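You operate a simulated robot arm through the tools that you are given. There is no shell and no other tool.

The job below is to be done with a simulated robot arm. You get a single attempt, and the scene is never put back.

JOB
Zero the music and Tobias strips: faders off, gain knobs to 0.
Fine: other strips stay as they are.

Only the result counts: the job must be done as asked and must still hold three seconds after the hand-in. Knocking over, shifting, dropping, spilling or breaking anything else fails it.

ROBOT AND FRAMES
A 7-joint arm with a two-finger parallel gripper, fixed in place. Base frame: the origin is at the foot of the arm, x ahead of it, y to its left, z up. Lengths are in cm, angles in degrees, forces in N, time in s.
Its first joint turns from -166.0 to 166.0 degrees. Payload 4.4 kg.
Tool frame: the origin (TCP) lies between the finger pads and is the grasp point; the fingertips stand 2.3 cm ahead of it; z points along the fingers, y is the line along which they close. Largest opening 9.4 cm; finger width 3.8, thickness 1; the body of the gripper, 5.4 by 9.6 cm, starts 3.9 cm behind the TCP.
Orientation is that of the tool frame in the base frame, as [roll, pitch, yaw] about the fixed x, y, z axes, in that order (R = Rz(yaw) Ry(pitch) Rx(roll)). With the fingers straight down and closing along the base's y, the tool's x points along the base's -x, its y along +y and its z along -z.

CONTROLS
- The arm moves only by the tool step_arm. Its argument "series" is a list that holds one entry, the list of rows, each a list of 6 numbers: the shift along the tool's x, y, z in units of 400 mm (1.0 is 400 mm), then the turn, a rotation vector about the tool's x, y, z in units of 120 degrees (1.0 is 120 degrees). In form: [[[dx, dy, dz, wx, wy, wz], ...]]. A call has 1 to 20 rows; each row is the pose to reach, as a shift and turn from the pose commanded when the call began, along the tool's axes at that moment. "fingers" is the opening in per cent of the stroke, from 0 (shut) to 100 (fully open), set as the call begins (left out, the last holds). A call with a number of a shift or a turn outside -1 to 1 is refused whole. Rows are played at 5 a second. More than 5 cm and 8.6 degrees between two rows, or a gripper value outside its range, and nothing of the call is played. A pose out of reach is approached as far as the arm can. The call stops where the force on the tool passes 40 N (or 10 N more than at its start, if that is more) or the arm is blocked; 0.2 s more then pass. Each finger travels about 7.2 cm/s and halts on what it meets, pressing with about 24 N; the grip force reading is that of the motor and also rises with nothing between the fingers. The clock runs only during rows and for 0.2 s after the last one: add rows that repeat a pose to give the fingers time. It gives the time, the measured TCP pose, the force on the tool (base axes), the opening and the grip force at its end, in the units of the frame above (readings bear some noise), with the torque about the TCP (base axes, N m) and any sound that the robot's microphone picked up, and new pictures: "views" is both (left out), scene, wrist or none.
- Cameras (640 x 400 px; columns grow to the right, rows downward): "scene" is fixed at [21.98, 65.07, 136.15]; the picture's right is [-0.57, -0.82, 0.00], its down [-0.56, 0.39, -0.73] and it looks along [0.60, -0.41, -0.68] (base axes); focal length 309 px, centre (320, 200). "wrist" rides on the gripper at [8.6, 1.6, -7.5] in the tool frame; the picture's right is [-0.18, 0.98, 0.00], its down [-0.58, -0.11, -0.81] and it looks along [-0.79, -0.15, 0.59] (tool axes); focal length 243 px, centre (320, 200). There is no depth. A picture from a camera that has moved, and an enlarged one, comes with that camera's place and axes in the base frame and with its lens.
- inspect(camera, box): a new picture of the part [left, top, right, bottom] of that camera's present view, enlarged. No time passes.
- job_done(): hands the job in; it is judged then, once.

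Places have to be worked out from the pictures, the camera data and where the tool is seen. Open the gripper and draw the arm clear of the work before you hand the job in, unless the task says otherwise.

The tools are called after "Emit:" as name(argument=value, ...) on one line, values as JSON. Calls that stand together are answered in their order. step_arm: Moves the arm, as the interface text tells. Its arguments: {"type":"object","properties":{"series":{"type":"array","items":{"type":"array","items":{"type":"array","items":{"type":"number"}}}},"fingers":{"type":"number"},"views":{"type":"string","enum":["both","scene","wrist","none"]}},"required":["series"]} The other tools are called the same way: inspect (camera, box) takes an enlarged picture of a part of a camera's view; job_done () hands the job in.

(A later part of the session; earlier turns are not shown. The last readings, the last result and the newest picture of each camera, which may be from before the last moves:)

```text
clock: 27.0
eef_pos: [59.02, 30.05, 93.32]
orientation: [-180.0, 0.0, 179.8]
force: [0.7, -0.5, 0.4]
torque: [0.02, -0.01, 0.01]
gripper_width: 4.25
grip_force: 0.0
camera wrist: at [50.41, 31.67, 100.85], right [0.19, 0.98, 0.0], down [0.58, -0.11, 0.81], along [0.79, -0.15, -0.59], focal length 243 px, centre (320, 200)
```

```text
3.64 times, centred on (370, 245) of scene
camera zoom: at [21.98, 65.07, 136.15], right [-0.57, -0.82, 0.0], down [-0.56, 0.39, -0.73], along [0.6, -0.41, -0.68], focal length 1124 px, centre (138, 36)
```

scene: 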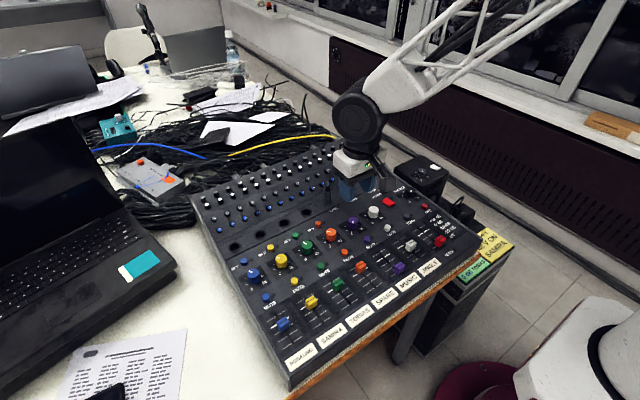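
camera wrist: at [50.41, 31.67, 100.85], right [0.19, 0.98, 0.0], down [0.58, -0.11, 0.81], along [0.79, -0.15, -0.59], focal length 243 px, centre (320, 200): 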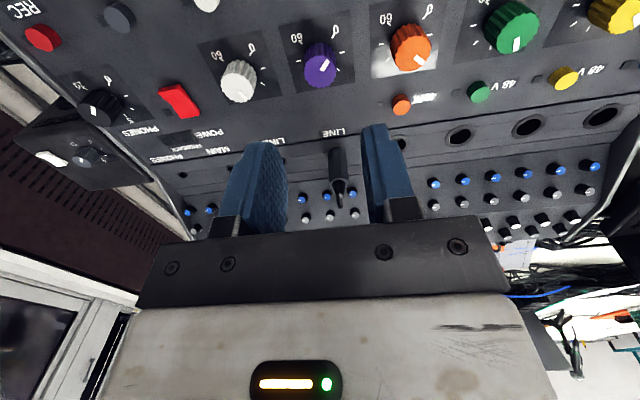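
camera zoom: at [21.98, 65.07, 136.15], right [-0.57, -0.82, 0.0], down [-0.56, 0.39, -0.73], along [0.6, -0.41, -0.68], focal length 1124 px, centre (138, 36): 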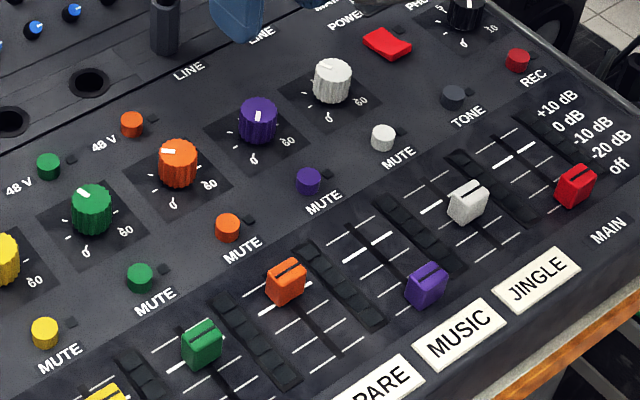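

The purple pointer now aims at about the 0 tick. I'll zoom in further to verify it.

Emit:
inspect(camera="wrist", box=[280, 20, 360, 95])

Emit:
inspect(camera="scene", box=[330, 200, 390, 245])

Emit:
inspect(camera="wrist", box=[450, 0, 570, 110])

```text
5.33 times, centred on (320, 58) of wrist
camera zoom: at [50.41, 31.67, 100.85], right [0.19, 0.98, 0.0], down [0.58, -0.11, 0.81], along [0.79, -0.15, -0.59], focal length 1294 px, centre (320, 960)
```

zoom: 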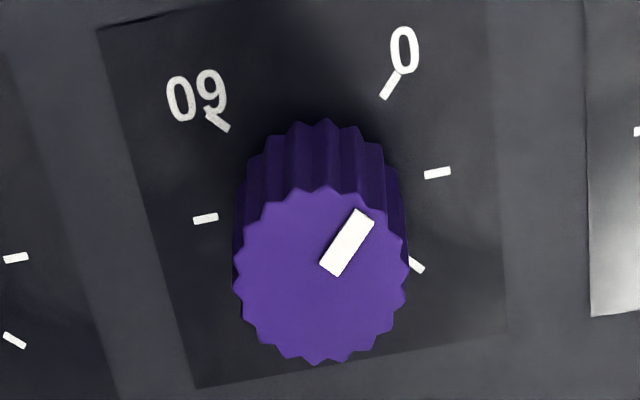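

```text
8.89 times, centred on (360, 222) of scene
camera zoom: at [21.98, 65.07, 136.15], right [-0.57, -0.82, 0.0], down [-0.56, 0.39, -0.73], along [0.6, -0.41, -0.68], focal length 2747 px, centre (-36, 0)
```

zoom: 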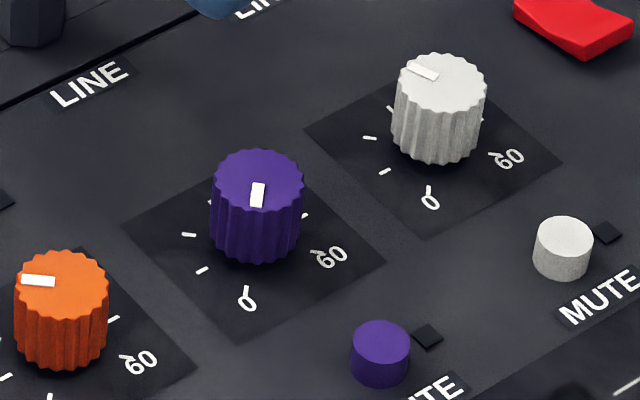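

```text
3.64 times, centred on (510, 55) of wrist
camera zoom: at [50.41, 31.67, 100.85], right [0.19, 0.98, 0.0], down [0.58, -0.11, 0.81], along [0.79, -0.15, -0.59], focal length 882 px, centre (-371, 727)
```

zoom: 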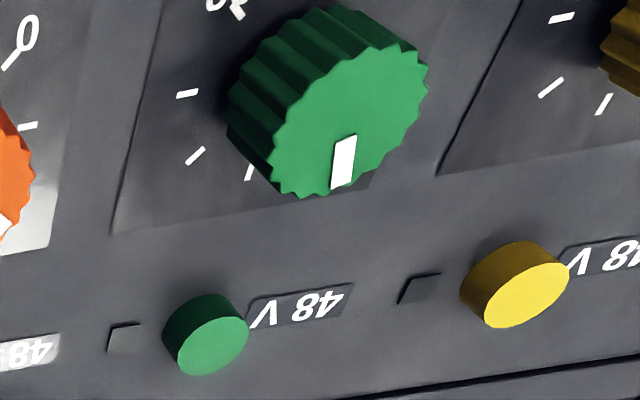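

The purple pointer lies parallel to the 0 tick in both cameras, so the MUSIC gain is at 0 and the MUSIC strip is done. The green fader cap should be near (48.1, 43.1), so I'll move above it.

Emit:
step_arm(series=[[[0.0545, 0.0652, 0.006, 0, 0, -0.0017], [0.109, 0.1304, 0.012, 0, 0, -0.0017], [0.1635, 0.1956, 0.018, 0, 0, -0.0017], [0.218, 0.2608, 0.024, 0, 0, -0.0017], [0.2725, 0.326, 0.03, 0, 0, -0.0017], [0.2725, 0.326, 0.03, 0, 0, -0.0017]]], fingers=45)

Emit:
inspect(camera="wrist", box=[200, 20, 440, 170])

Emit:
inspect(camera="scene", box=[270, 230, 410, 330])

```text
clock: 28.4
eef_pos: [47.86, 43.09, 92.1]
orientation: [180.0, -0.1, -179.8]
force: [0.4, 0.2, -0.1]
torque: [0.01, -0.03, 0.0]
gripper_width: 4.24
grip_force: 0.1
camera wrist: at [39.31, 44.78, 99.59], right [0.18, 0.98, 0.0], down [0.58, -0.11, 0.81], along [0.79, -0.15, -0.59], focal length 243 px, centre (320, 200)
```

scene: 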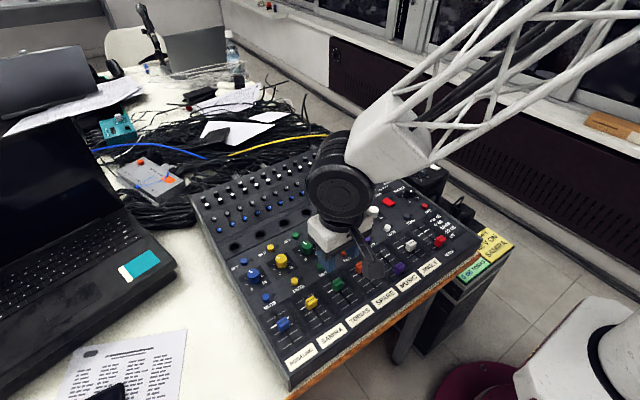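
wrist: 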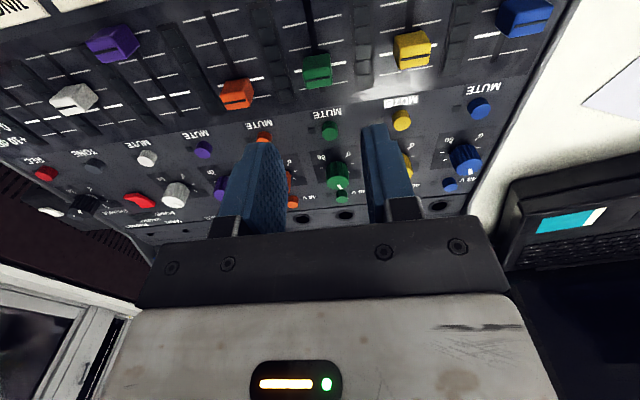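

```text
2.67 times, centred on (320, 95) of wrist
camera zoom: at [39.31, 44.78, 99.59], right [0.18, 0.98, 0.0], down [0.58, -0.11, 0.81], along [0.79, -0.15, -0.59], focal length 647 px, centre (320, 480)
```

zoom: 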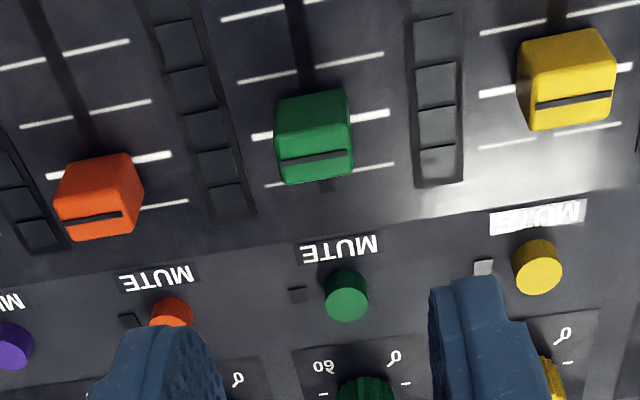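

```text
4.00 times, centred on (340, 280) of scene
camera zoom: at [21.98, 65.07, 136.15], right [-0.57, -0.82, 0.0], down [-0.56, 0.39, -0.73], along [0.6, -0.41, -0.68], focal length 1236 px, centre (240, -120)
```

zoom: 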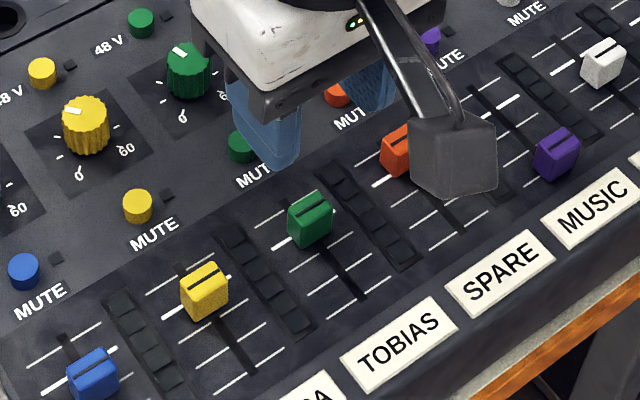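

The green cap is under the fingers at about (48.1, 43.0), and its slot leads to the TOBIAS label. I'll descend to straddle it, at the same height as for purple.

Emit:
step_arm(series=[[[-0.005, -0.001, 0.1, 0, 0, 0], [-0.005, -0.001, 0.16, 0, 0, 0], [-0.005, -0.001, 0.19, 0, 0, 0], [-0.005, -0.001, 0.205, 0, 0, 0], [-0.005, -0.001, 0.214, 0, 0, 0], [-0.005, -0.001, 0.219, 0, 0, 0], [-0.005, -0.001, 0.219, 0, 0, 0]]], fingers=45, views="wrist")

Emit:
inspect(camera="wrist", box=[220, 40, 430, 230])

```text
clock: 30.0
eef_pos: [48.23, 42.94, 83.31]
orientation: [-180.0, -0.1, -179.8]
force: [0.1, -0.3, -0.1]
torque: [-0.01, 0.04, -0.02]
gripper_width: 4.22
grip_force: 0.0
camera wrist: at [39.62, 44.69, 90.91], right [0.18, 0.98, 0.0], down [0.58, -0.11, 0.81], along [0.79, -0.15, -0.59], focal length 243 px, centre (320, 200)
```

wrist: 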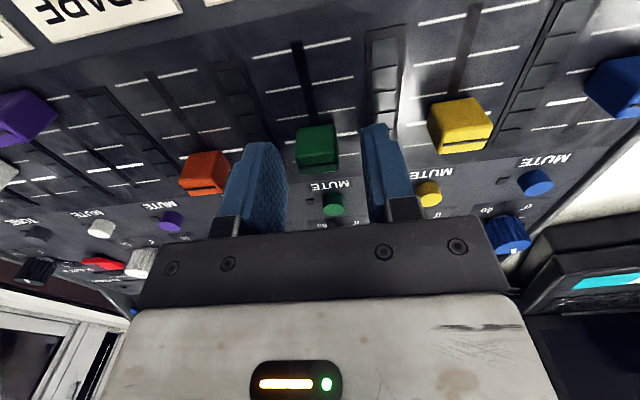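

```text
2.11 times, centred on (325, 135) of wrist
camera zoom: at [39.62, 44.69, 90.91], right [0.18, 0.98, 0.0], down [0.58, -0.11, 0.81], along [0.79, -0.15, -0.59], focal length 511 px, centre (310, 337)
```

zoom: 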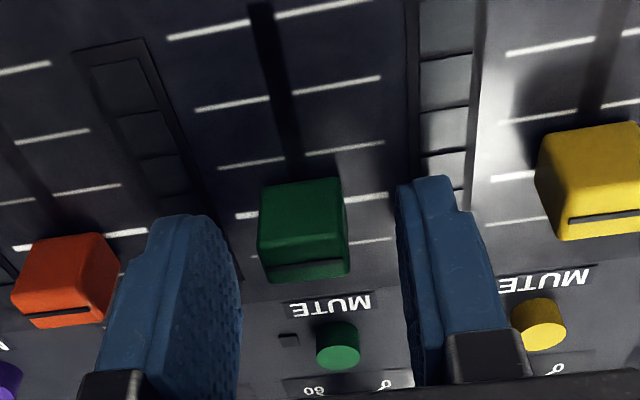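

The cap appears about 1 mm to the -y side compared with the centred purple grip, so I'll shift by that and close.

Emit:
step_arm(series=[[[0, -0.002, 0, 0, 0, 0], [0, -0.002, 0, 0, 0, 0]]], views="none")

Emit:
step_arm(series=[[[0, 0, 0, 0, 0, 0], [0, 0, 0, 0, 0, 0], [0, 0, 0, 0, 0, 0], [0, 0, 0, 0, 0, 0]]], fingers=0, views="none")

```text
clock: 30.6
eef_pos: [48.37, 42.83, 83.31]
orientation: [180.0, 0.0, -179.8]
force: [0.1, -0.7, 0.2]
torque: [0.03, -0.03, 0.0]
gripper_width: 4.24
grip_force: 0.0
```

```text
clock: 31.6
eef_pos: [48.32, 43.0, 83.38]
orientation: [180.0, 0.0, -179.8]
force: [-1.1, 31.8, -10.3]
torque: [0.41, -0.06, -0.2]
gripper_width: 1.86
grip_force: 45.7
```

A 32 N push in +y again; I'll trim the tool +0.5 mm in y.

Emit:
step_arm(series=[[[0, 0.0012, 0, 0, 0, 0], [0, 0.0012, 0, 0, 0, 0]]], views="none")

```text
clock: 32.2
eef_pos: [48.32, 42.85, 83.19]
orientation: [-179.9, 0.0, -179.8]
force: [0.0, 25.8, -3.6]
torque: [0.36, 0.06, -0.15]
gripper_width: 1.86
grip_force: 44.8
```

Still 26 N, so another +0.5 mm.

Emit:
step_arm(series=[[[0, 0.0012, 0, 0, 0, 0], [0, 0.0012, 0, 0, 0, 0]]], views="none")

```text
clock: 32.8
eef_pos: [48.29, 42.96, 83.35]
orientation: [179.9, 0.0, -179.7]
force: [1.6, 5.2, 10.8]
torque: [0.1, -0.04, -0.11]
gripper_width: 1.88
grip_force: 45.6
```

Centred now at 5 N. I'll drag the green fader toward the base 4.0 cm with a slight y correction, short of the stop.

Emit:
step_arm(series=[[[0.0125, 0, 0, 0, 0, 0], [0.025, -0.0001, 0, 0, 0, 0], [0.0375, -0.0002, 0, 0, 0, 0], [0.05, -0.0002, 0, 0, 0, 0], [0.0625, -0.0003, 0, 0, 0, 0], [0.075, -0.0004, 0, 0, 0, 0], [0.0875, -0.0005, 0, 0, 0, 0], [0.1, -0.0005, 0, 0, 0, 0], [0.1, -0.0005, 0, 0, 0, 0]]])

```text
clock: 34.8
eef_pos: [44.27, 42.92, 83.26]
orientation: [179.9, 0.0, -180.0]
force: [0.7, -20.9, 30.6]
torque: [-0.36, 0.17, 0.02]
gripper_width: 1.87
grip_force: 45.1
camera wrist: at [35.67, 44.66, 90.9], right [0.18, 0.98, 0.0], down [0.58, -0.11, 0.81], along [0.79, -0.15, -0.59], focal length 243 px, centre (320, 200)
```

scene: 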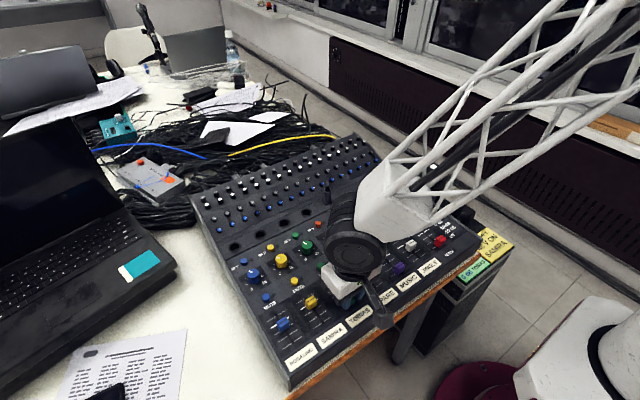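
wrist: 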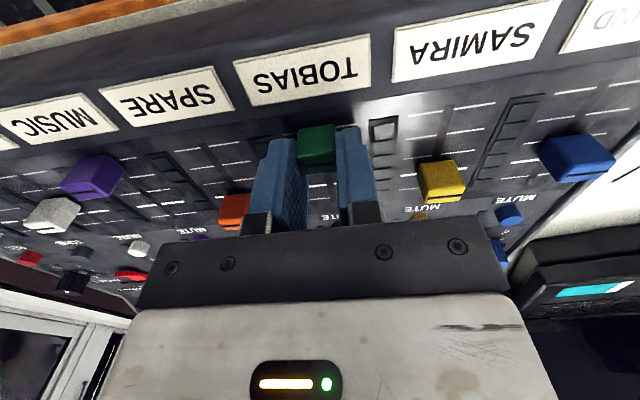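

The y force is -21 and z +31, so I'll relieve both slightly, then creep to the stop.

Emit:
step_arm(series=[[[0, -0.0008, -0.0012, 0, 0, 0], [0.002, -0.0008, -0.0012, 0, 0, 0], [0.004, -0.0008, -0.0012, 0, 0, 0]]], views="none")

```text
clock: 35.6
eef_pos: [44.22, 43.12, 83.3]
orientation: [-180.0, 0.0, -179.9]
force: [1.2, -14.8, 18.2]
torque: [-0.28, 0.18, -0.02]
gripper_width: 1.87
grip_force: 45.0
```

No x resistance yet. I'll continue with small steps.

Emit:
step_arm(series=[[[0.002, -0.0004, -0.0008, 0, 0, 0], [0.004, -0.0004, -0.0008, 0, 0, 0], [0.006, -0.0004, -0.0008, 0, 0, 0]]], views="none")

```text
clock: 36.4
eef_pos: [43.81, 43.03, 83.35]
orientation: [180.0, 0.1, -179.8]
force: [12.6, 19.8, -20.2]
torque: [0.25, -0.28, -0.19]
gripper_width: 1.88
grip_force: 44.5
```

The x force has begun to rise (12.6 N). I'll take two more small steps with y and z trimmed back.

Emit:
step_arm(series=[[[0.0, 0.0003, 0.0007, 0, 0, 0], [0.002, 0.0003, 0.0007, 0, 0, 0], [0.004, 0.0003, 0.0007, 0, 0, 0]]], views="none")

```text
clock: 37.2
eef_pos: [43.81, 42.9, 83.33]
orientation: [-179.9, -0.1, -179.8]
force: [24.5, 11.7, -21.8]
torque: [0.15, -0.45, -0.13]
gripper_width: 1.89
grip_force: 45.0
```

At 24.5 N in x the green fader is against its stop. I'll release, rise and check.

Emit:
step_arm(series=[[[0, 0, 0, 0, 0, 0], [0, 0, 0, 0, 0, 0], [0, 0, -0.02, 0, 0, 0], [0, 0, -0.1, 0, 0, 0], [0, 0, -0.2, 0, 0, 0], [0, 0, -0.25, 0, 0, 0], [0, 0, -0.25, 0, 0, 0]]], fingers=45)

Emit:
inspect(camera="wrist", box=[80, 10, 480, 170])

Emit:
inspect(camera="scene", box=[270, 200, 470, 340])

```text
clock: 38.8
eef_pos: [43.7, 42.9, 93.22]
orientation: [-179.9, 0.0, -179.8]
force: [0.3, -0.6, -0.3]
torque: [-0.01, -0.01, -0.02]
gripper_width: 4.25
grip_force: 0.0
camera wrist: at [35.0, 44.51, 100.78], right [0.18, 0.98, 0.0], down [0.58, -0.11, 0.81], along [0.79, -0.15, -0.59], focal length 243 px, centre (320, 200)
```

scene: 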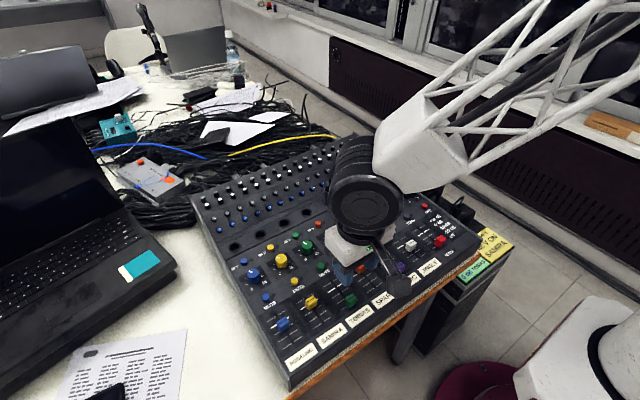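
wrist: 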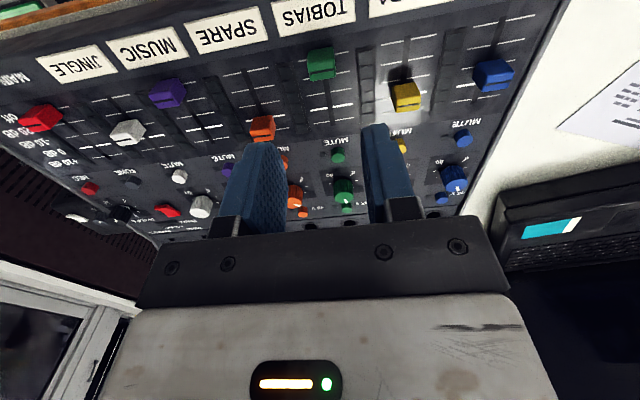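

```text
1.60 times, centred on (280, 90) of wrist
camera zoom: at [35.0, 44.51, 100.78], right [0.18, 0.98, 0.0], down [0.58, -0.11, 0.81], along [0.79, -0.15, -0.59], focal length 388 px, centre (384, 376)
```

zoom: 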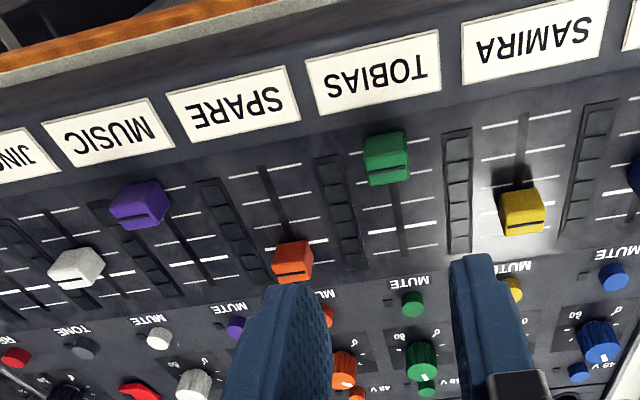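

```text
2.86 times, centred on (370, 270) of scene
camera zoom: at [21.98, 65.07, 136.15], right [-0.57, -0.82, 0.0], down [-0.56, 0.39, -0.73], along [0.6, -0.41, -0.68], focal length 883 px, centre (177, 0)
```

zoom: 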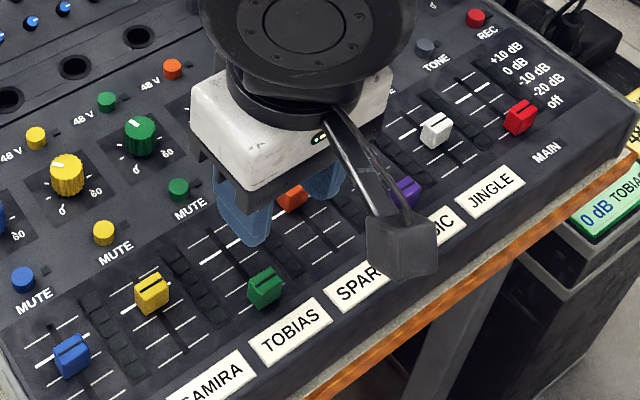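

Both faders look to be at off. I'll zoom in to compare green, purple and the red reference against the off line.

Emit:
inspect(camera="wrist", box=[280, 20, 380, 100])

Emit:
inspect(camera="wrist", box=[0, 50, 220, 170])

Emit:
inspect(camera="scene", box=[310, 270, 400, 340])

Emit:
inspect(camera="scene", box=[410, 200, 490, 260])

```text
5.00 times, centred on (330, 60) of wrist
camera zoom: at [35.0, 44.51, 100.78], right [0.18, 0.98, 0.0], down [0.58, -0.11, 0.81], along [0.79, -0.15, -0.59], focal length 1213 px, centre (270, 900)
```

zoom: 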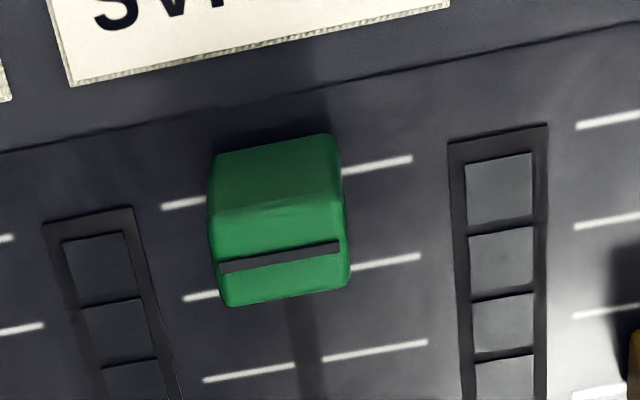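

```text
2.91 times, centred on (110, 110) of wrist
camera zoom: at [35.0, 44.51, 100.78], right [0.18, 0.98, 0.0], down [0.58, -0.11, 0.81], along [0.79, -0.15, -0.59], focal length 706 px, centre (931, 462)
```

zoom: 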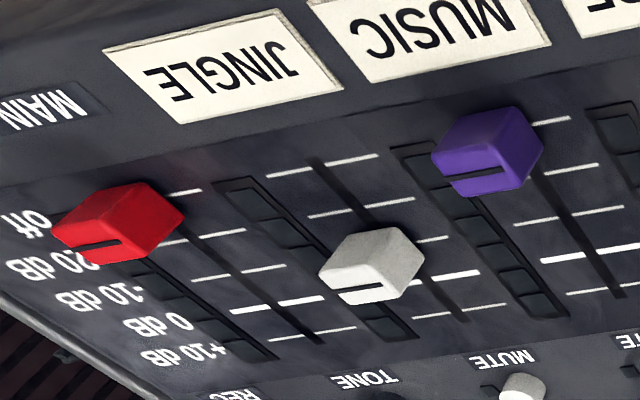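

```text
5.71 times, centred on (355, 305) of scene
camera zoom: at [21.98, 65.07, 136.15], right [-0.57, -0.82, 0.0], down [-0.56, 0.39, -0.73], along [0.6, -0.41, -0.68], focal length 1766 px, centre (120, -400)
```

zoom: 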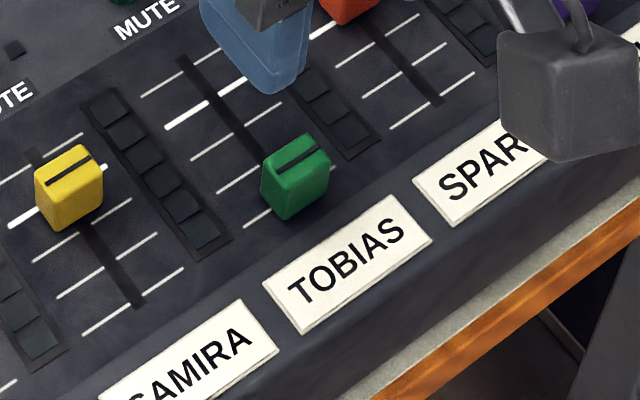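

```text
6.67 times, centred on (450, 230) of scene
camera zoom: at [21.98, 65.07, 136.15], right [-0.57, -0.82, 0.0], down [-0.56, 0.39, -0.73], along [0.6, -0.41, -0.68], focal length 2060 px, centre (-547, 0)
```

zoom: 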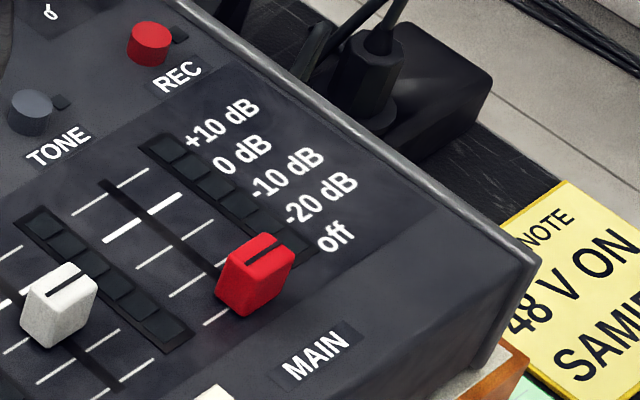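

Green and purple match the red fader's "off" position. Next is the green gain knob, near (58.95, 43.1), so I'll move above it.

Emit:
step_arm(series=[[[-0.08, 0, 0, 0, 0, 0], [-0.16, 0, 0, 0, 0, 0], [-0.24, 0, 0, 0, 0, 0], [-0.32, 0, 0, 0, 0, 0], [-0.381, 0.001, 0, 0, 0, 0], [-0.381, 0.001, 0, 0, 0, 0]]], fingers=45)

Emit:
inspect(camera="wrist", box=[260, 10, 380, 110])

Emit:
inspect(camera="scene", box=[270, 190, 470, 330])

```text
clock: 40.2
eef_pos: [58.94, 43.03, 93.47]
orientation: [-180.0, -0.1, -179.9]
force: [0.5, -0.1, 0.0]
torque: [0.01, -0.02, 0.01]
gripper_width: 4.24
grip_force: 0.1
camera wrist: at [50.29, 44.6, 101.07], right [0.18, 0.98, 0.0], down [0.58, -0.11, 0.81], along [0.79, -0.15, -0.59], focal length 243 px, centre (320, 200)
```

scene: 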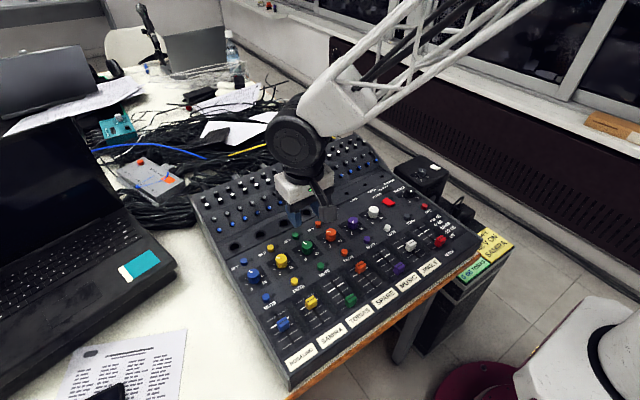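
wrist: 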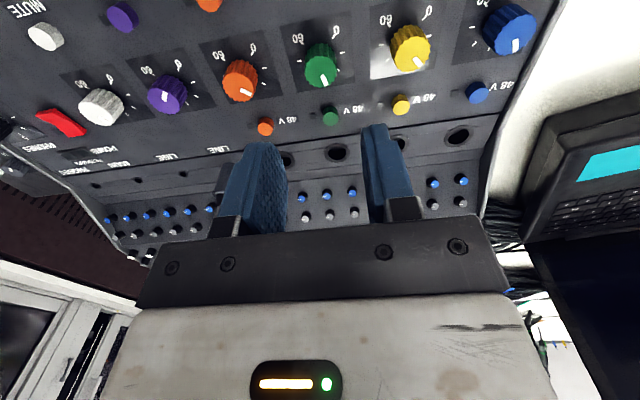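

```text
4.00 times, centred on (320, 60) of wrist
camera zoom: at [50.29, 44.6, 101.07], right [0.18, 0.98, 0.0], down [0.58, -0.11, 0.81], along [0.79, -0.15, -0.59], focal length 970 px, centre (320, 760)
```

zoom: 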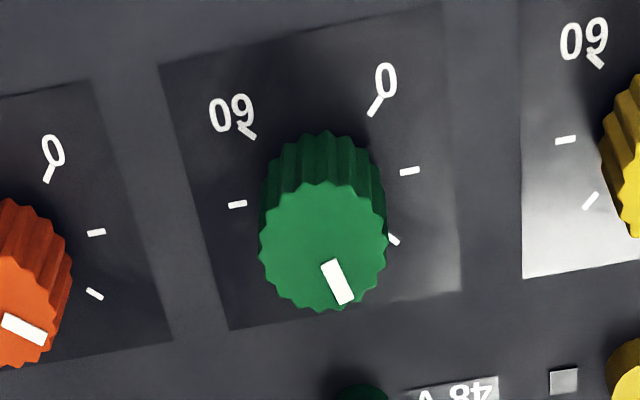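

```text
2.86 times, centred on (370, 260) of scene
camera zoom: at [21.98, 65.07, 136.15], right [-0.57, -0.82, 0.0], down [-0.56, 0.39, -0.73], along [0.6, -0.41, -0.68], focal length 883 px, centre (177, 29)
```

zoom: 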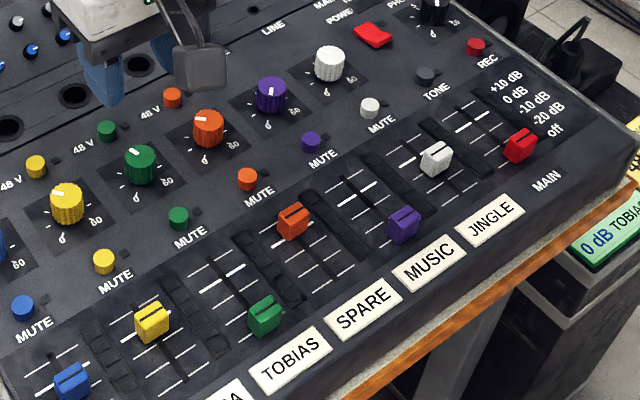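

The green knob centres at about (58.95, 42.95) with its pointer ~13° CCW of 12 o'clock, so it needs about 122° CCW. I'll pre-rotate the hand 45° clockwise up here, open to about 3.4 cm to clear the 48 V button, then descend.

Emit:
step_arm(series=[[[0, -0.0018, 0, 0, 0, 0.0625], [0, -0.0018, 0, 0, 0, 0.125], [0, -0.0018, 0, 0, 0, 0.1875], [0, -0.0018, 0, 0, 0, 0.25], [0, -0.0018, 0, 0, 0, 0.3125], [0, -0.0018, 0, 0, 0, 0.375], [0, -0.0018, 0.08, 0, 0, 0.375], [0, -0.0018, 0.12, 0, 0, 0.375], [0, -0.0018, 0.12, 0, 0, 0.375]]], fingers=36)

Emit:
inspect(camera="wrist", box=[220, 20, 430, 200])

```text
clock: 42.2
eef_pos: [59.03, 42.89, 88.52]
orientation: [-179.9, 0.1, 135.1]
force: [0.9, 0.1, -0.4]
torque: [0.01, 0.0, 0.02]
gripper_width: 3.39
grip_force: 0.1
camera wrist: at [53.99, 50.15, 96.2], right [0.82, 0.57, 0.0], down [0.34, -0.49, 0.81], along [0.46, -0.66, -0.59], focal length 243 px, centre (320, 200)
```

scene: 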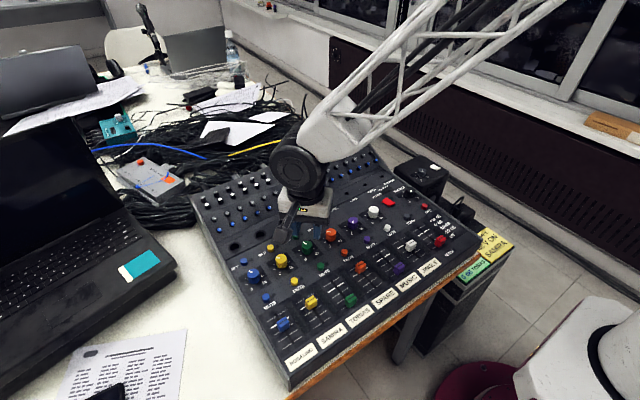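
wrist: 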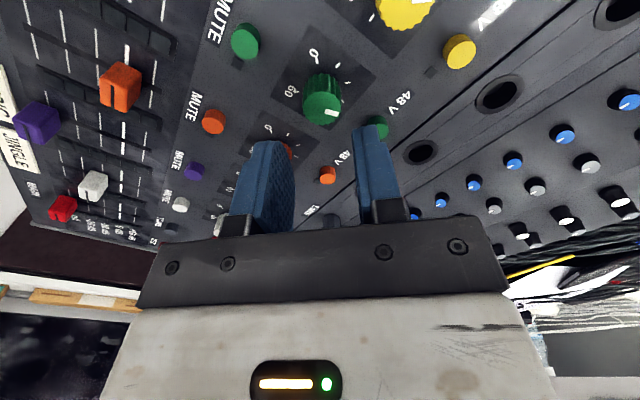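

```text
2.22 times, centred on (325, 110) of wrist
camera zoom: at [53.99, 50.15, 96.2], right [0.82, 0.57, 0.0], down [0.34, -0.49, 0.81], along [0.46, -0.66, -0.59], focal length 539 px, centre (309, 400)
```

zoom: 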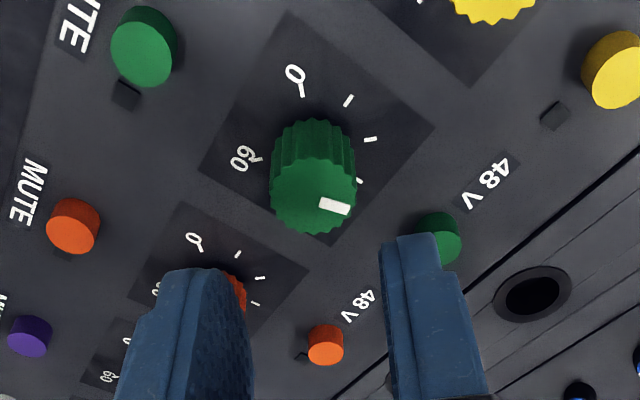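

The knob is beneath the fingers and the 48 V button stays clear of the right finger. I'll lower to grip height and look.

Emit:
step_arm(series=[[[0, 0, 0.06, 0, 0, 0], [0, 0, 0.095, 0, 0, 0], [0, 0, 0.115, 0, 0, 0], [0, 0, 0.126, 0, 0, 0], [0, 0, 0.1315, 0, 0, 0], [0, 0, 0.1315, 0, 0, 0]]], views="wrist")

Emit:
inspect(camera="wrist", box=[220, 40, 430, 230])

```text
clock: 43.6
eef_pos: [59.0, 42.87, 83.34]
orientation: [180.0, -0.1, 135.2]
force: [-0.4, -0.1, 0.1]
torque: [0.01, 0.05, 0.0]
gripper_width: 3.38
grip_force: 0.0
camera wrist: at [54.04, 50.17, 90.91], right [0.82, 0.57, 0.0], down [0.34, -0.49, 0.81], along [0.46, -0.66, -0.59], focal length 243 px, centre (320, 200)
```

wrist: 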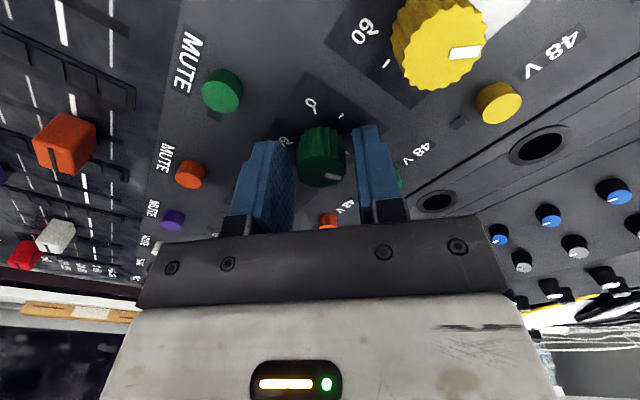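

```text
2.11 times, centred on (325, 135) of wrist
camera zoom: at [54.04, 50.17, 90.91], right [0.82, 0.57, 0.0], down [0.34, -0.49, 0.81], along [0.46, -0.66, -0.59], focal length 511 px, centre (310, 337)
```

zoom: 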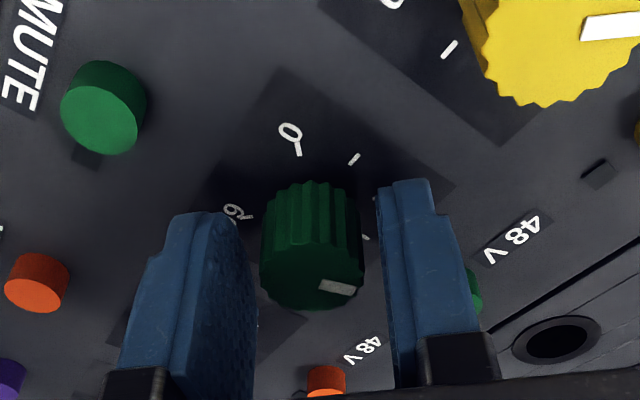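

Compared with the trimmed purple grip, the knob sits about 1.5 mm along tool +x and 0.6 mm along +y. I'll shift by that and close.

Emit:
step_arm(series=[[[0.0036, 0.0014, 0, 0, 0, 0], [0.0036, 0.0014, 0, 0, 0, 0]]], views="none")

Emit:
step_arm(series=[[[0, 0, 0, 0, 0, 0], [0, 0, 0, 0, 0, 0], [0, 0, 0, 0, 0, 0], [0, 0, 0, 0, 0, 0]]], fingers=0, views="none")

```text
clock: 44.2
eef_pos: [58.93, 43.01, 83.24]
orientation: [180.0, 0.0, 135.2]
force: [-0.1, -0.1, -0.4]
torque: [0.03, 0.0, 0.03]
gripper_width: 3.38
grip_force: 0.0
```

```text
clock: 45.2
eef_pos: [58.93, 42.94, 83.3]
orientation: [180.0, 0.1, 135.2]
force: [2.0, 2.2, -0.7]
torque: [-0.28, 0.26, -0.05]
gripper_width: 2.49
grip_force: 45.3
```

Grip is well centred with about 3 N of side force. I'll turn the first 20° CCW and check.

Emit:
step_arm(series=[[[0, 0, 0, 0, 0, -0.0333], [0, 0, 0, 0, 0, -0.0667], [0, 0, 0, 0, 0, -0.1], [0, 0, 0, 0, 0, -0.1333], [0, 0, 0, 0, 0, -0.1667]]], views="none")

```text
clock: 46.4
eef_pos: [58.97, 42.97, 83.27]
orientation: [-180.0, 0.0, 155.2]
force: [4.7, -25.9, 13.9]
torque: [-0.91, -0.51, -0.03]
gripper_width: 2.47
grip_force: 45.0
```

Forces suggest the knob axis is offset by about (-1.1, -0.35) mm in the tool's x, y. I'll trim toward it.

Emit:
step_arm(series=[[[-0.001, -0.0009, 0, 0, 0, 0], [-0.002, -0.0009, 0, 0, 0, 0]]], views="none")

```text
clock: 47.0
eef_pos: [58.94, 43.05, 83.22]
orientation: [-180.0, 0.0, 155.2]
force: [-20.0, -22.1, 21.5]
torque: [-0.13, -0.52, -0.05]
gripper_width: 2.49
grip_force: 45.1
```

The pads are sticking to the knob along tool x, so readings are muddied. I'll release, then grip again at this position for a clean reading.

Emit:
step_arm(series=[[[0, 0, 0, 0, 0, 0], [0, 0, 0, 0, 0, 0], [0, 0, 0, 0, 0, 0]]], fingers=34, views="wrist")

Emit:
inspect(camera="wrist", box=[220, 40, 430, 230])

Emit:
step_arm(series=[[[0, 0, 0, 0, 0, 0], [0, 0, 0, 0, 0, 0], [0, 0, 0, 0, 0, 0], [0, 0, 0, 0, 0, 0]]], fingers=0, views="none")

```text
clock: 47.8
eef_pos: [59.12, 43.03, 83.26]
orientation: [180.0, -0.1, 155.3]
force: [0.6, -0.3, -0.2]
torque: [0.01, 0.01, -0.01]
gripper_width: 3.19
grip_force: 0.2
camera wrist: at [51.89, 48.19, 90.88], right [0.58, 0.81, 0.0], down [0.48, -0.34, 0.81], along [0.66, -0.47, -0.59], focal length 243 px, centre (320, 200)
```

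wrist: 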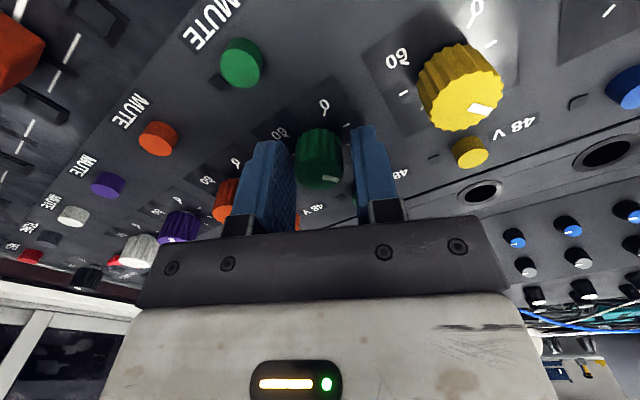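

```text
2.11 times, centred on (325, 135) of wrist
camera zoom: at [51.89, 48.19, 90.88], right [0.58, 0.81, 0.0], down [0.48, -0.34, 0.81], along [0.66, -0.47, -0.59], focal length 511 px, centre (310, 337)
```

zoom: 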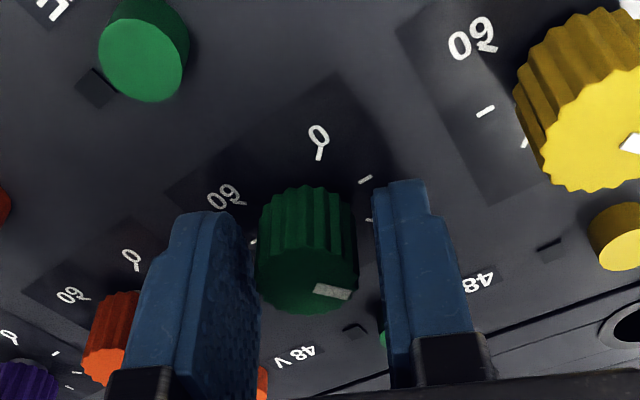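

```text
clock: 48.8
eef_pos: [59.0, 43.01, 83.23]
orientation: [179.9, 0.0, 155.1]
force: [-8.6, -20.3, 6.7]
torque: [0.13, -0.05, 0.0]
gripper_width: 2.51
grip_force: 45.1
```

A clean reading: about -22 N along tool y, so I'll trim -0.4 mm there. The view shows x is now well aligned.

Emit:
step_arm(series=[[[0, -0.001, 0, 0, 0, 0], [0, -0.001, 0, 0, 0, 0]]], views="none")

```text
clock: 49.4
eef_pos: [59.03, 42.86, 83.28]
orientation: [180.0, -0.1, 155.1]
force: [5.3, -19.2, -1.0]
torque: [-0.3, 0.7, 0.0]
gripper_width: 2.5
grip_force: 45.0
```

Now about -15 N; another small trim in the same direction.

Emit:
step_arm(series=[[[-0.0004, -0.0008, 0, 0, 0, 0], [-0.0004, -0.0008, 0, 0, 0, 0]]], views="none")

```text
clock: 50.0
eef_pos: [59.08, 43.1, 83.21]
orientation: [180.0, 0.0, 155.2]
force: [16.6, -1.9, -12.0]
torque: [-0.33, 0.1, 0.02]
gripper_width: 2.45
grip_force: 45.2
```

The closing-line force is now about 5 N. I'll rotate another 20° CCW and check.

Emit:
step_arm(series=[[[-0.0004, 0, 0, 0, 0, -0.0333], [-0.0004, 0, 0, 0, 0, -0.0667], [-0.0004, 0, 0, 0, 0, -0.1], [-0.0004, 0, 0, 0, 0, -0.1333], [-0.0004, 0, 0, 0, 0, -0.1667]]], views="none")

```text
clock: 51.2
eef_pos: [59.04, 42.99, 83.23]
orientation: [-180.0, 0.0, 175.2]
force: [17.0, 11.4, -16.0]
torque: [-0.37, -1.08, -0.02]
gripper_width: 2.5
grip_force: 45.3
```

Moderate forces (13 N along y, -16 N in x and z). I'll trim slightly and continue another 20°.

Emit:
step_arm(series=[[[-0.0005, 0.0004, 0.0005, 0, 0, -0.0333], [-0.0005, 0.0004, 0.0005, 0, 0, -0.0667], [-0.0005, 0.0004, 0.0005, 0, 0, -0.1], [-0.0005, 0.0004, 0.0005, 0, 0, -0.1333], [-0.0005, 0.0004, 0.0005, 0, 0, -0.1667]]], views="none")

```text
clock: 52.4
eef_pos: [59.13, 43.03, 83.35]
orientation: [179.9, 0.0, -164.9]
force: [-11.6, -4.3, 9.2]
torque: [0.56, -0.63, 0.01]
gripper_width: 2.48
grip_force: 45.0
```

Forces stay low. The hand has turned 60° so far, so I'll continue with 24° more and view.

Emit:
step_arm(series=[[[0, 0, 0, 0, 0, -0.0333], [0, 0, 0, 0, 0, -0.0667], [0, 0, 0, 0, 0, -0.1], [0, 0, 0, 0, 0, -0.1333], [0, 0, 0, 0, 0, -0.1667], [0, 0, 0, 0, 0, -0.2]]], views="wrist")

Emit:
inspect(camera="wrist", box=[220, 40, 430, 230])

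```text
clock: 53.8
eef_pos: [59.04, 42.98, 83.3]
orientation: [-180.0, -0.1, -140.7]
force: [-18.3, 5.7, 16.5]
torque: [0.0, -0.23, -0.02]
gripper_width: 2.47
grip_force: 45.0
camera wrist: at [51.3, 38.83, 90.87], right [-0.48, 0.88, 0.0], down [0.52, 0.28, 0.81], along [0.71, 0.39, -0.59], focal length 243 px, centre (320, 200)
```

wrist: 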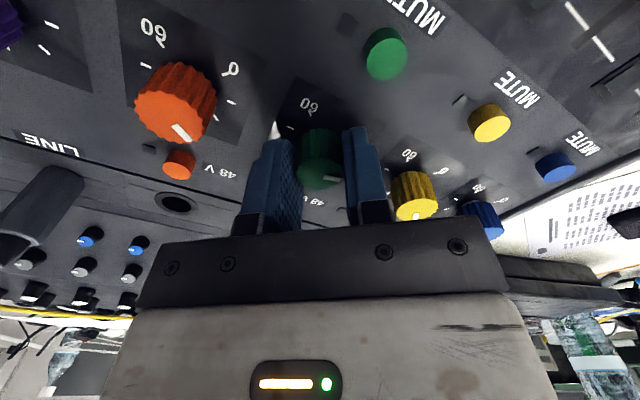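

```text
2.11 times, centred on (325, 135) of wrist
camera zoom: at [51.3, 38.83, 90.87], right [-0.48, 0.88, 0.0], down [0.52, 0.28, 0.81], along [0.71, 0.39, -0.59], focal length 511 px, centre (310, 337)
```

zoom: 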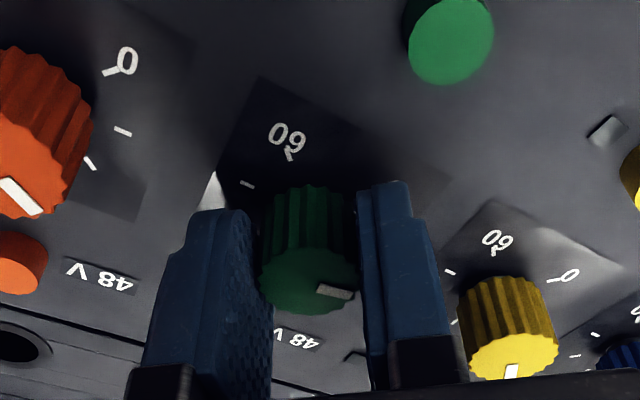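

The pointer should be at about 97° now, with 38° left. I'll trim and turn another 20°.

Emit:
step_arm(series=[[[0, 0.0004, -0.0005, 0, 0, -0.0333], [0, 0.0004, -0.0005, 0, 0, -0.0667], [0, 0.0004, -0.0005, 0, 0, -0.1], [0, 0.0004, -0.0005, 0, 0, -0.1333], [0, 0.0004, -0.0005, 0, 0, -0.1667]]], views="none")

```text
clock: 55.0
eef_pos: [59.06, 42.94, 83.29]
orientation: [-179.9, -0.1, -120.8]
force: [-6.7, 12.7, 7.2]
torque: [1.16, -0.15, 0.0]
gripper_width: 2.46
grip_force: 44.6
```

Forces are still fine with no stop torque yet. I'll turn 12° more, then check.

Emit:
step_arm(series=[[[0, 0.0002, 0, 0, 0, -0.0333], [0, 0.0002, 0, 0, 0, -0.0667], [0, 0.0002, 0, 0, 0, -0.1]]], views="none")

```text
clock: 55.8
eef_pos: [58.9, 43.02, 83.19]
orientation: [-180.0, 0.0, -108.8]
force: [10.5, 30.7, -7.5]
torque: [0.47, 0.23, 0.0]
gripper_width: 2.52
grip_force: 44.9
```

The torque is still 0, but there's 32 N along tool -x from the pads sticking. I'll relieve that before the last few degrees.

Emit:
step_arm(series=[[[-0.0008, 0, 0, 0, 0, 0], [-0.0012, 0, 0, 0, 0, 0]]], views="none")

```text
clock: 56.4
eef_pos: [59.07, 42.87, 83.38]
orientation: [180.0, 0.0, -108.8]
force: [3.6, 6.4, 8.0]
torque: [1.01, 0.01, 0.03]
gripper_width: 2.49
grip_force: 44.8
```

Relieved to about 7 N. I'll turn the next 5° in small rows and watch the z torque.

Emit:
step_arm(series=[[[0, 0, 0, 0, 0, -0.0167], [0, 0, 0, 0, 0, -0.0333], [0, 0, 0, 0, 0, -0.0417]]], views="wrist")

Emit:
inspect(camera="wrist", box=[220, 40, 430, 230])

```text
clock: 57.2
eef_pos: [59.12, 42.96, 83.31]
orientation: [-180.0, 0.1, -103.9]
force: [2.9, -6.6, 11.1]
torque: [-0.56, -0.2, -0.33]
gripper_width: 2.48
grip_force: 44.8
camera wrist: at [55.38, 35.04, 90.87], right [-0.91, 0.41, 0.0], down [0.24, 0.54, 0.81], along [0.33, 0.73, -0.59], focal length 243 px, centre (320, 200)
```

wrist: 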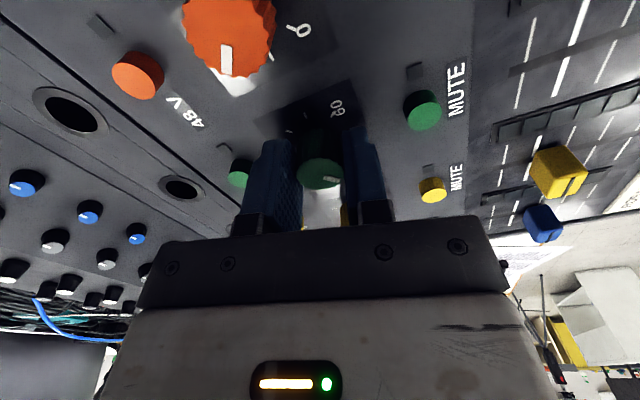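

```text
2.11 times, centred on (325, 135) of wrist
camera zoom: at [55.38, 35.04, 90.87], right [-0.91, 0.41, 0.0], down [0.24, 0.54, 0.81], along [0.33, 0.73, -0.59], focal length 511 px, centre (310, 337)
```

zoom: 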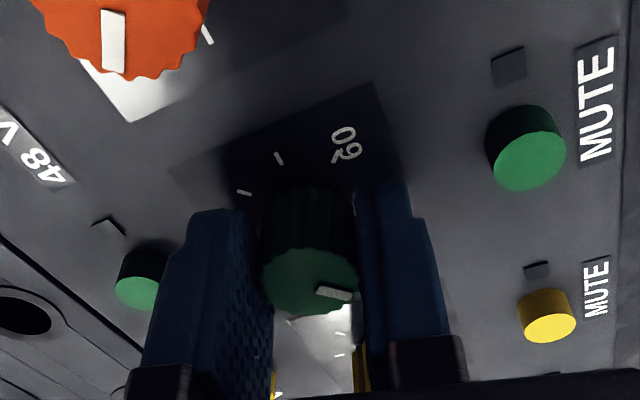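

The z torque jumped to -0.33 N·m, so the knob has reached its stop, as purple did. I'll nudge 2.5° more to seat it, then release with a small opening to keep clear of the 48 V button.

Emit:
step_arm(series=[[[0, 0, 0, 0, 0, -0.0104], [0, 0, 0, 0, 0, -0.0208], [0, 0, 0, 0, 0, -0.0208]]], views="none")

Emit:
step_arm(series=[[[0, 0, 0, 0, 0, 0], [0, 0, 0, 0, 0, 0], [0, 0, 0, 0, 0, 0], [0, 0, -0.02, 0, 0, 0], [0, 0, -0.1, 0, 0, 0], [0, 0, -0.2, 0, 0, 0.0667], [0, 0, -0.25, 0, 0, 0.1333], [0, 0, -0.25, 0, 0, 0.2], [0, 0, -0.25, 0, 0, 0.2667], [0, 0, -0.25, 0, 0, 0.3333], [0, 0, -0.25, 0, 0, 0.4], [0, 0, -0.25, 0, 0, 0.4667], [0, 0, -0.25, 0, 0, 0.5333], [0, 0, -0.25, 0, 0, 0.6], [0, 0, -0.25, 0, 0, 0.6542], [0, 0, -0.25, 0, 0, 0.6542]]], fingers=34)

Emit:
inspect(camera="wrist", box=[260, 10, 380, 110])

Emit:
inspect(camera="scene", box=[270, 200, 350, 260])

```text
clock: 58.0
eef_pos: [59.09, 42.93, 83.29]
orientation: [-179.9, 0.0, -101.2]
force: [9.5, -7.6, 0.9]
torque: [-0.22, -0.49, -0.3]
gripper_width: 2.49
grip_force: 44.6
```

```text
clock: 61.4
eef_pos: [58.95, 42.99, 93.42]
orientation: [180.0, -0.1, -179.9]
force: [0.1, -0.1, 0.4]
torque: [0.0, -0.01, 0.01]
gripper_width: 3.21
grip_force: 0.0
camera wrist: at [50.34, 44.71, 100.93], right [0.18, 0.98, 0.0], down [0.58, -0.11, 0.81], along [0.79, -0.15, -0.59], focal length 243 px, centre (320, 200)
```

scene: 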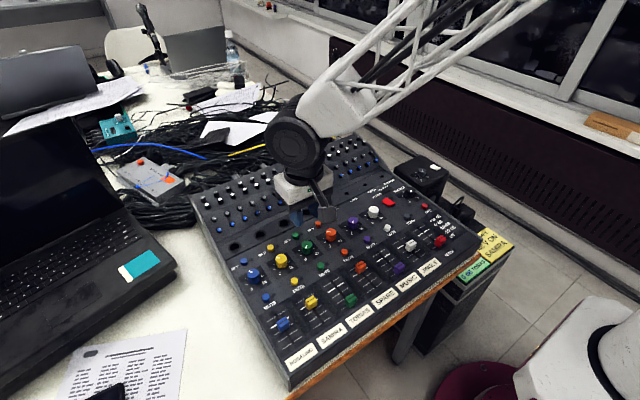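
wrist: 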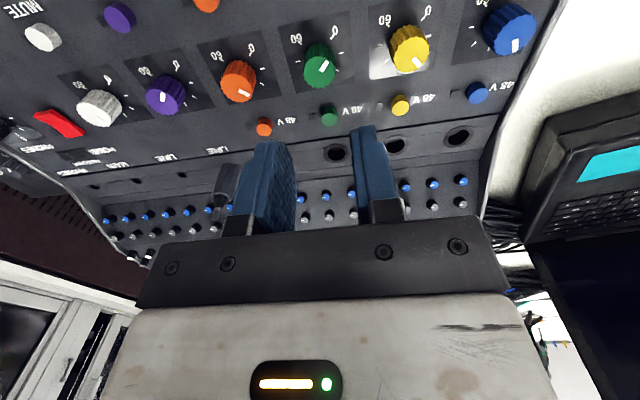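

```text
4.00 times, centred on (320, 60) of wrist
camera zoom: at [50.34, 44.71, 100.93], right [0.18, 0.98, 0.0], down [0.58, -0.11, 0.81], along [0.79, -0.15, -0.59], focal length 970 px, centre (320, 760)
```

zoom: 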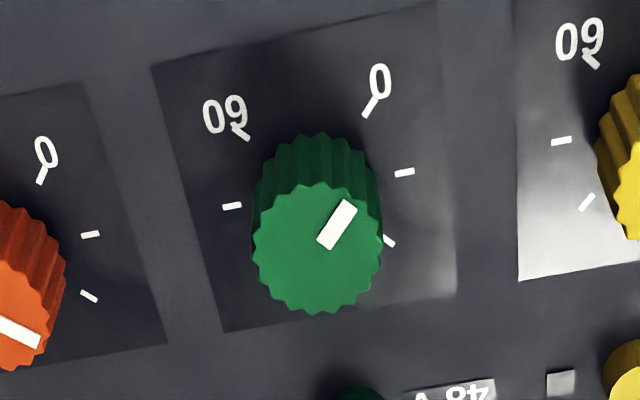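

```text
6.67 times, centred on (310, 230) of scene
camera zoom: at [21.98, 65.07, 136.15], right [-0.57, -0.82, 0.0], down [-0.56, 0.39, -0.73], along [0.6, -0.41, -0.68], focal length 2060 px, centre (387, 0)
```

zoom: 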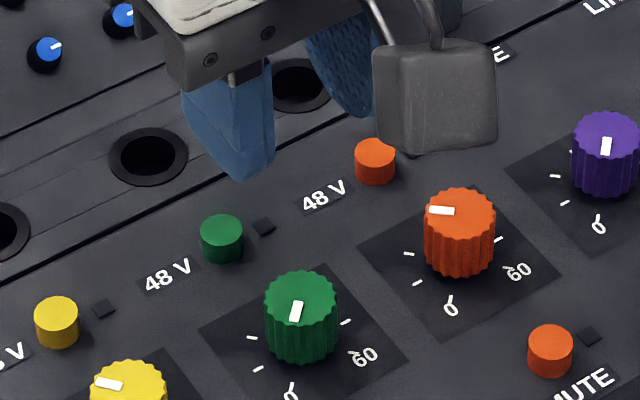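

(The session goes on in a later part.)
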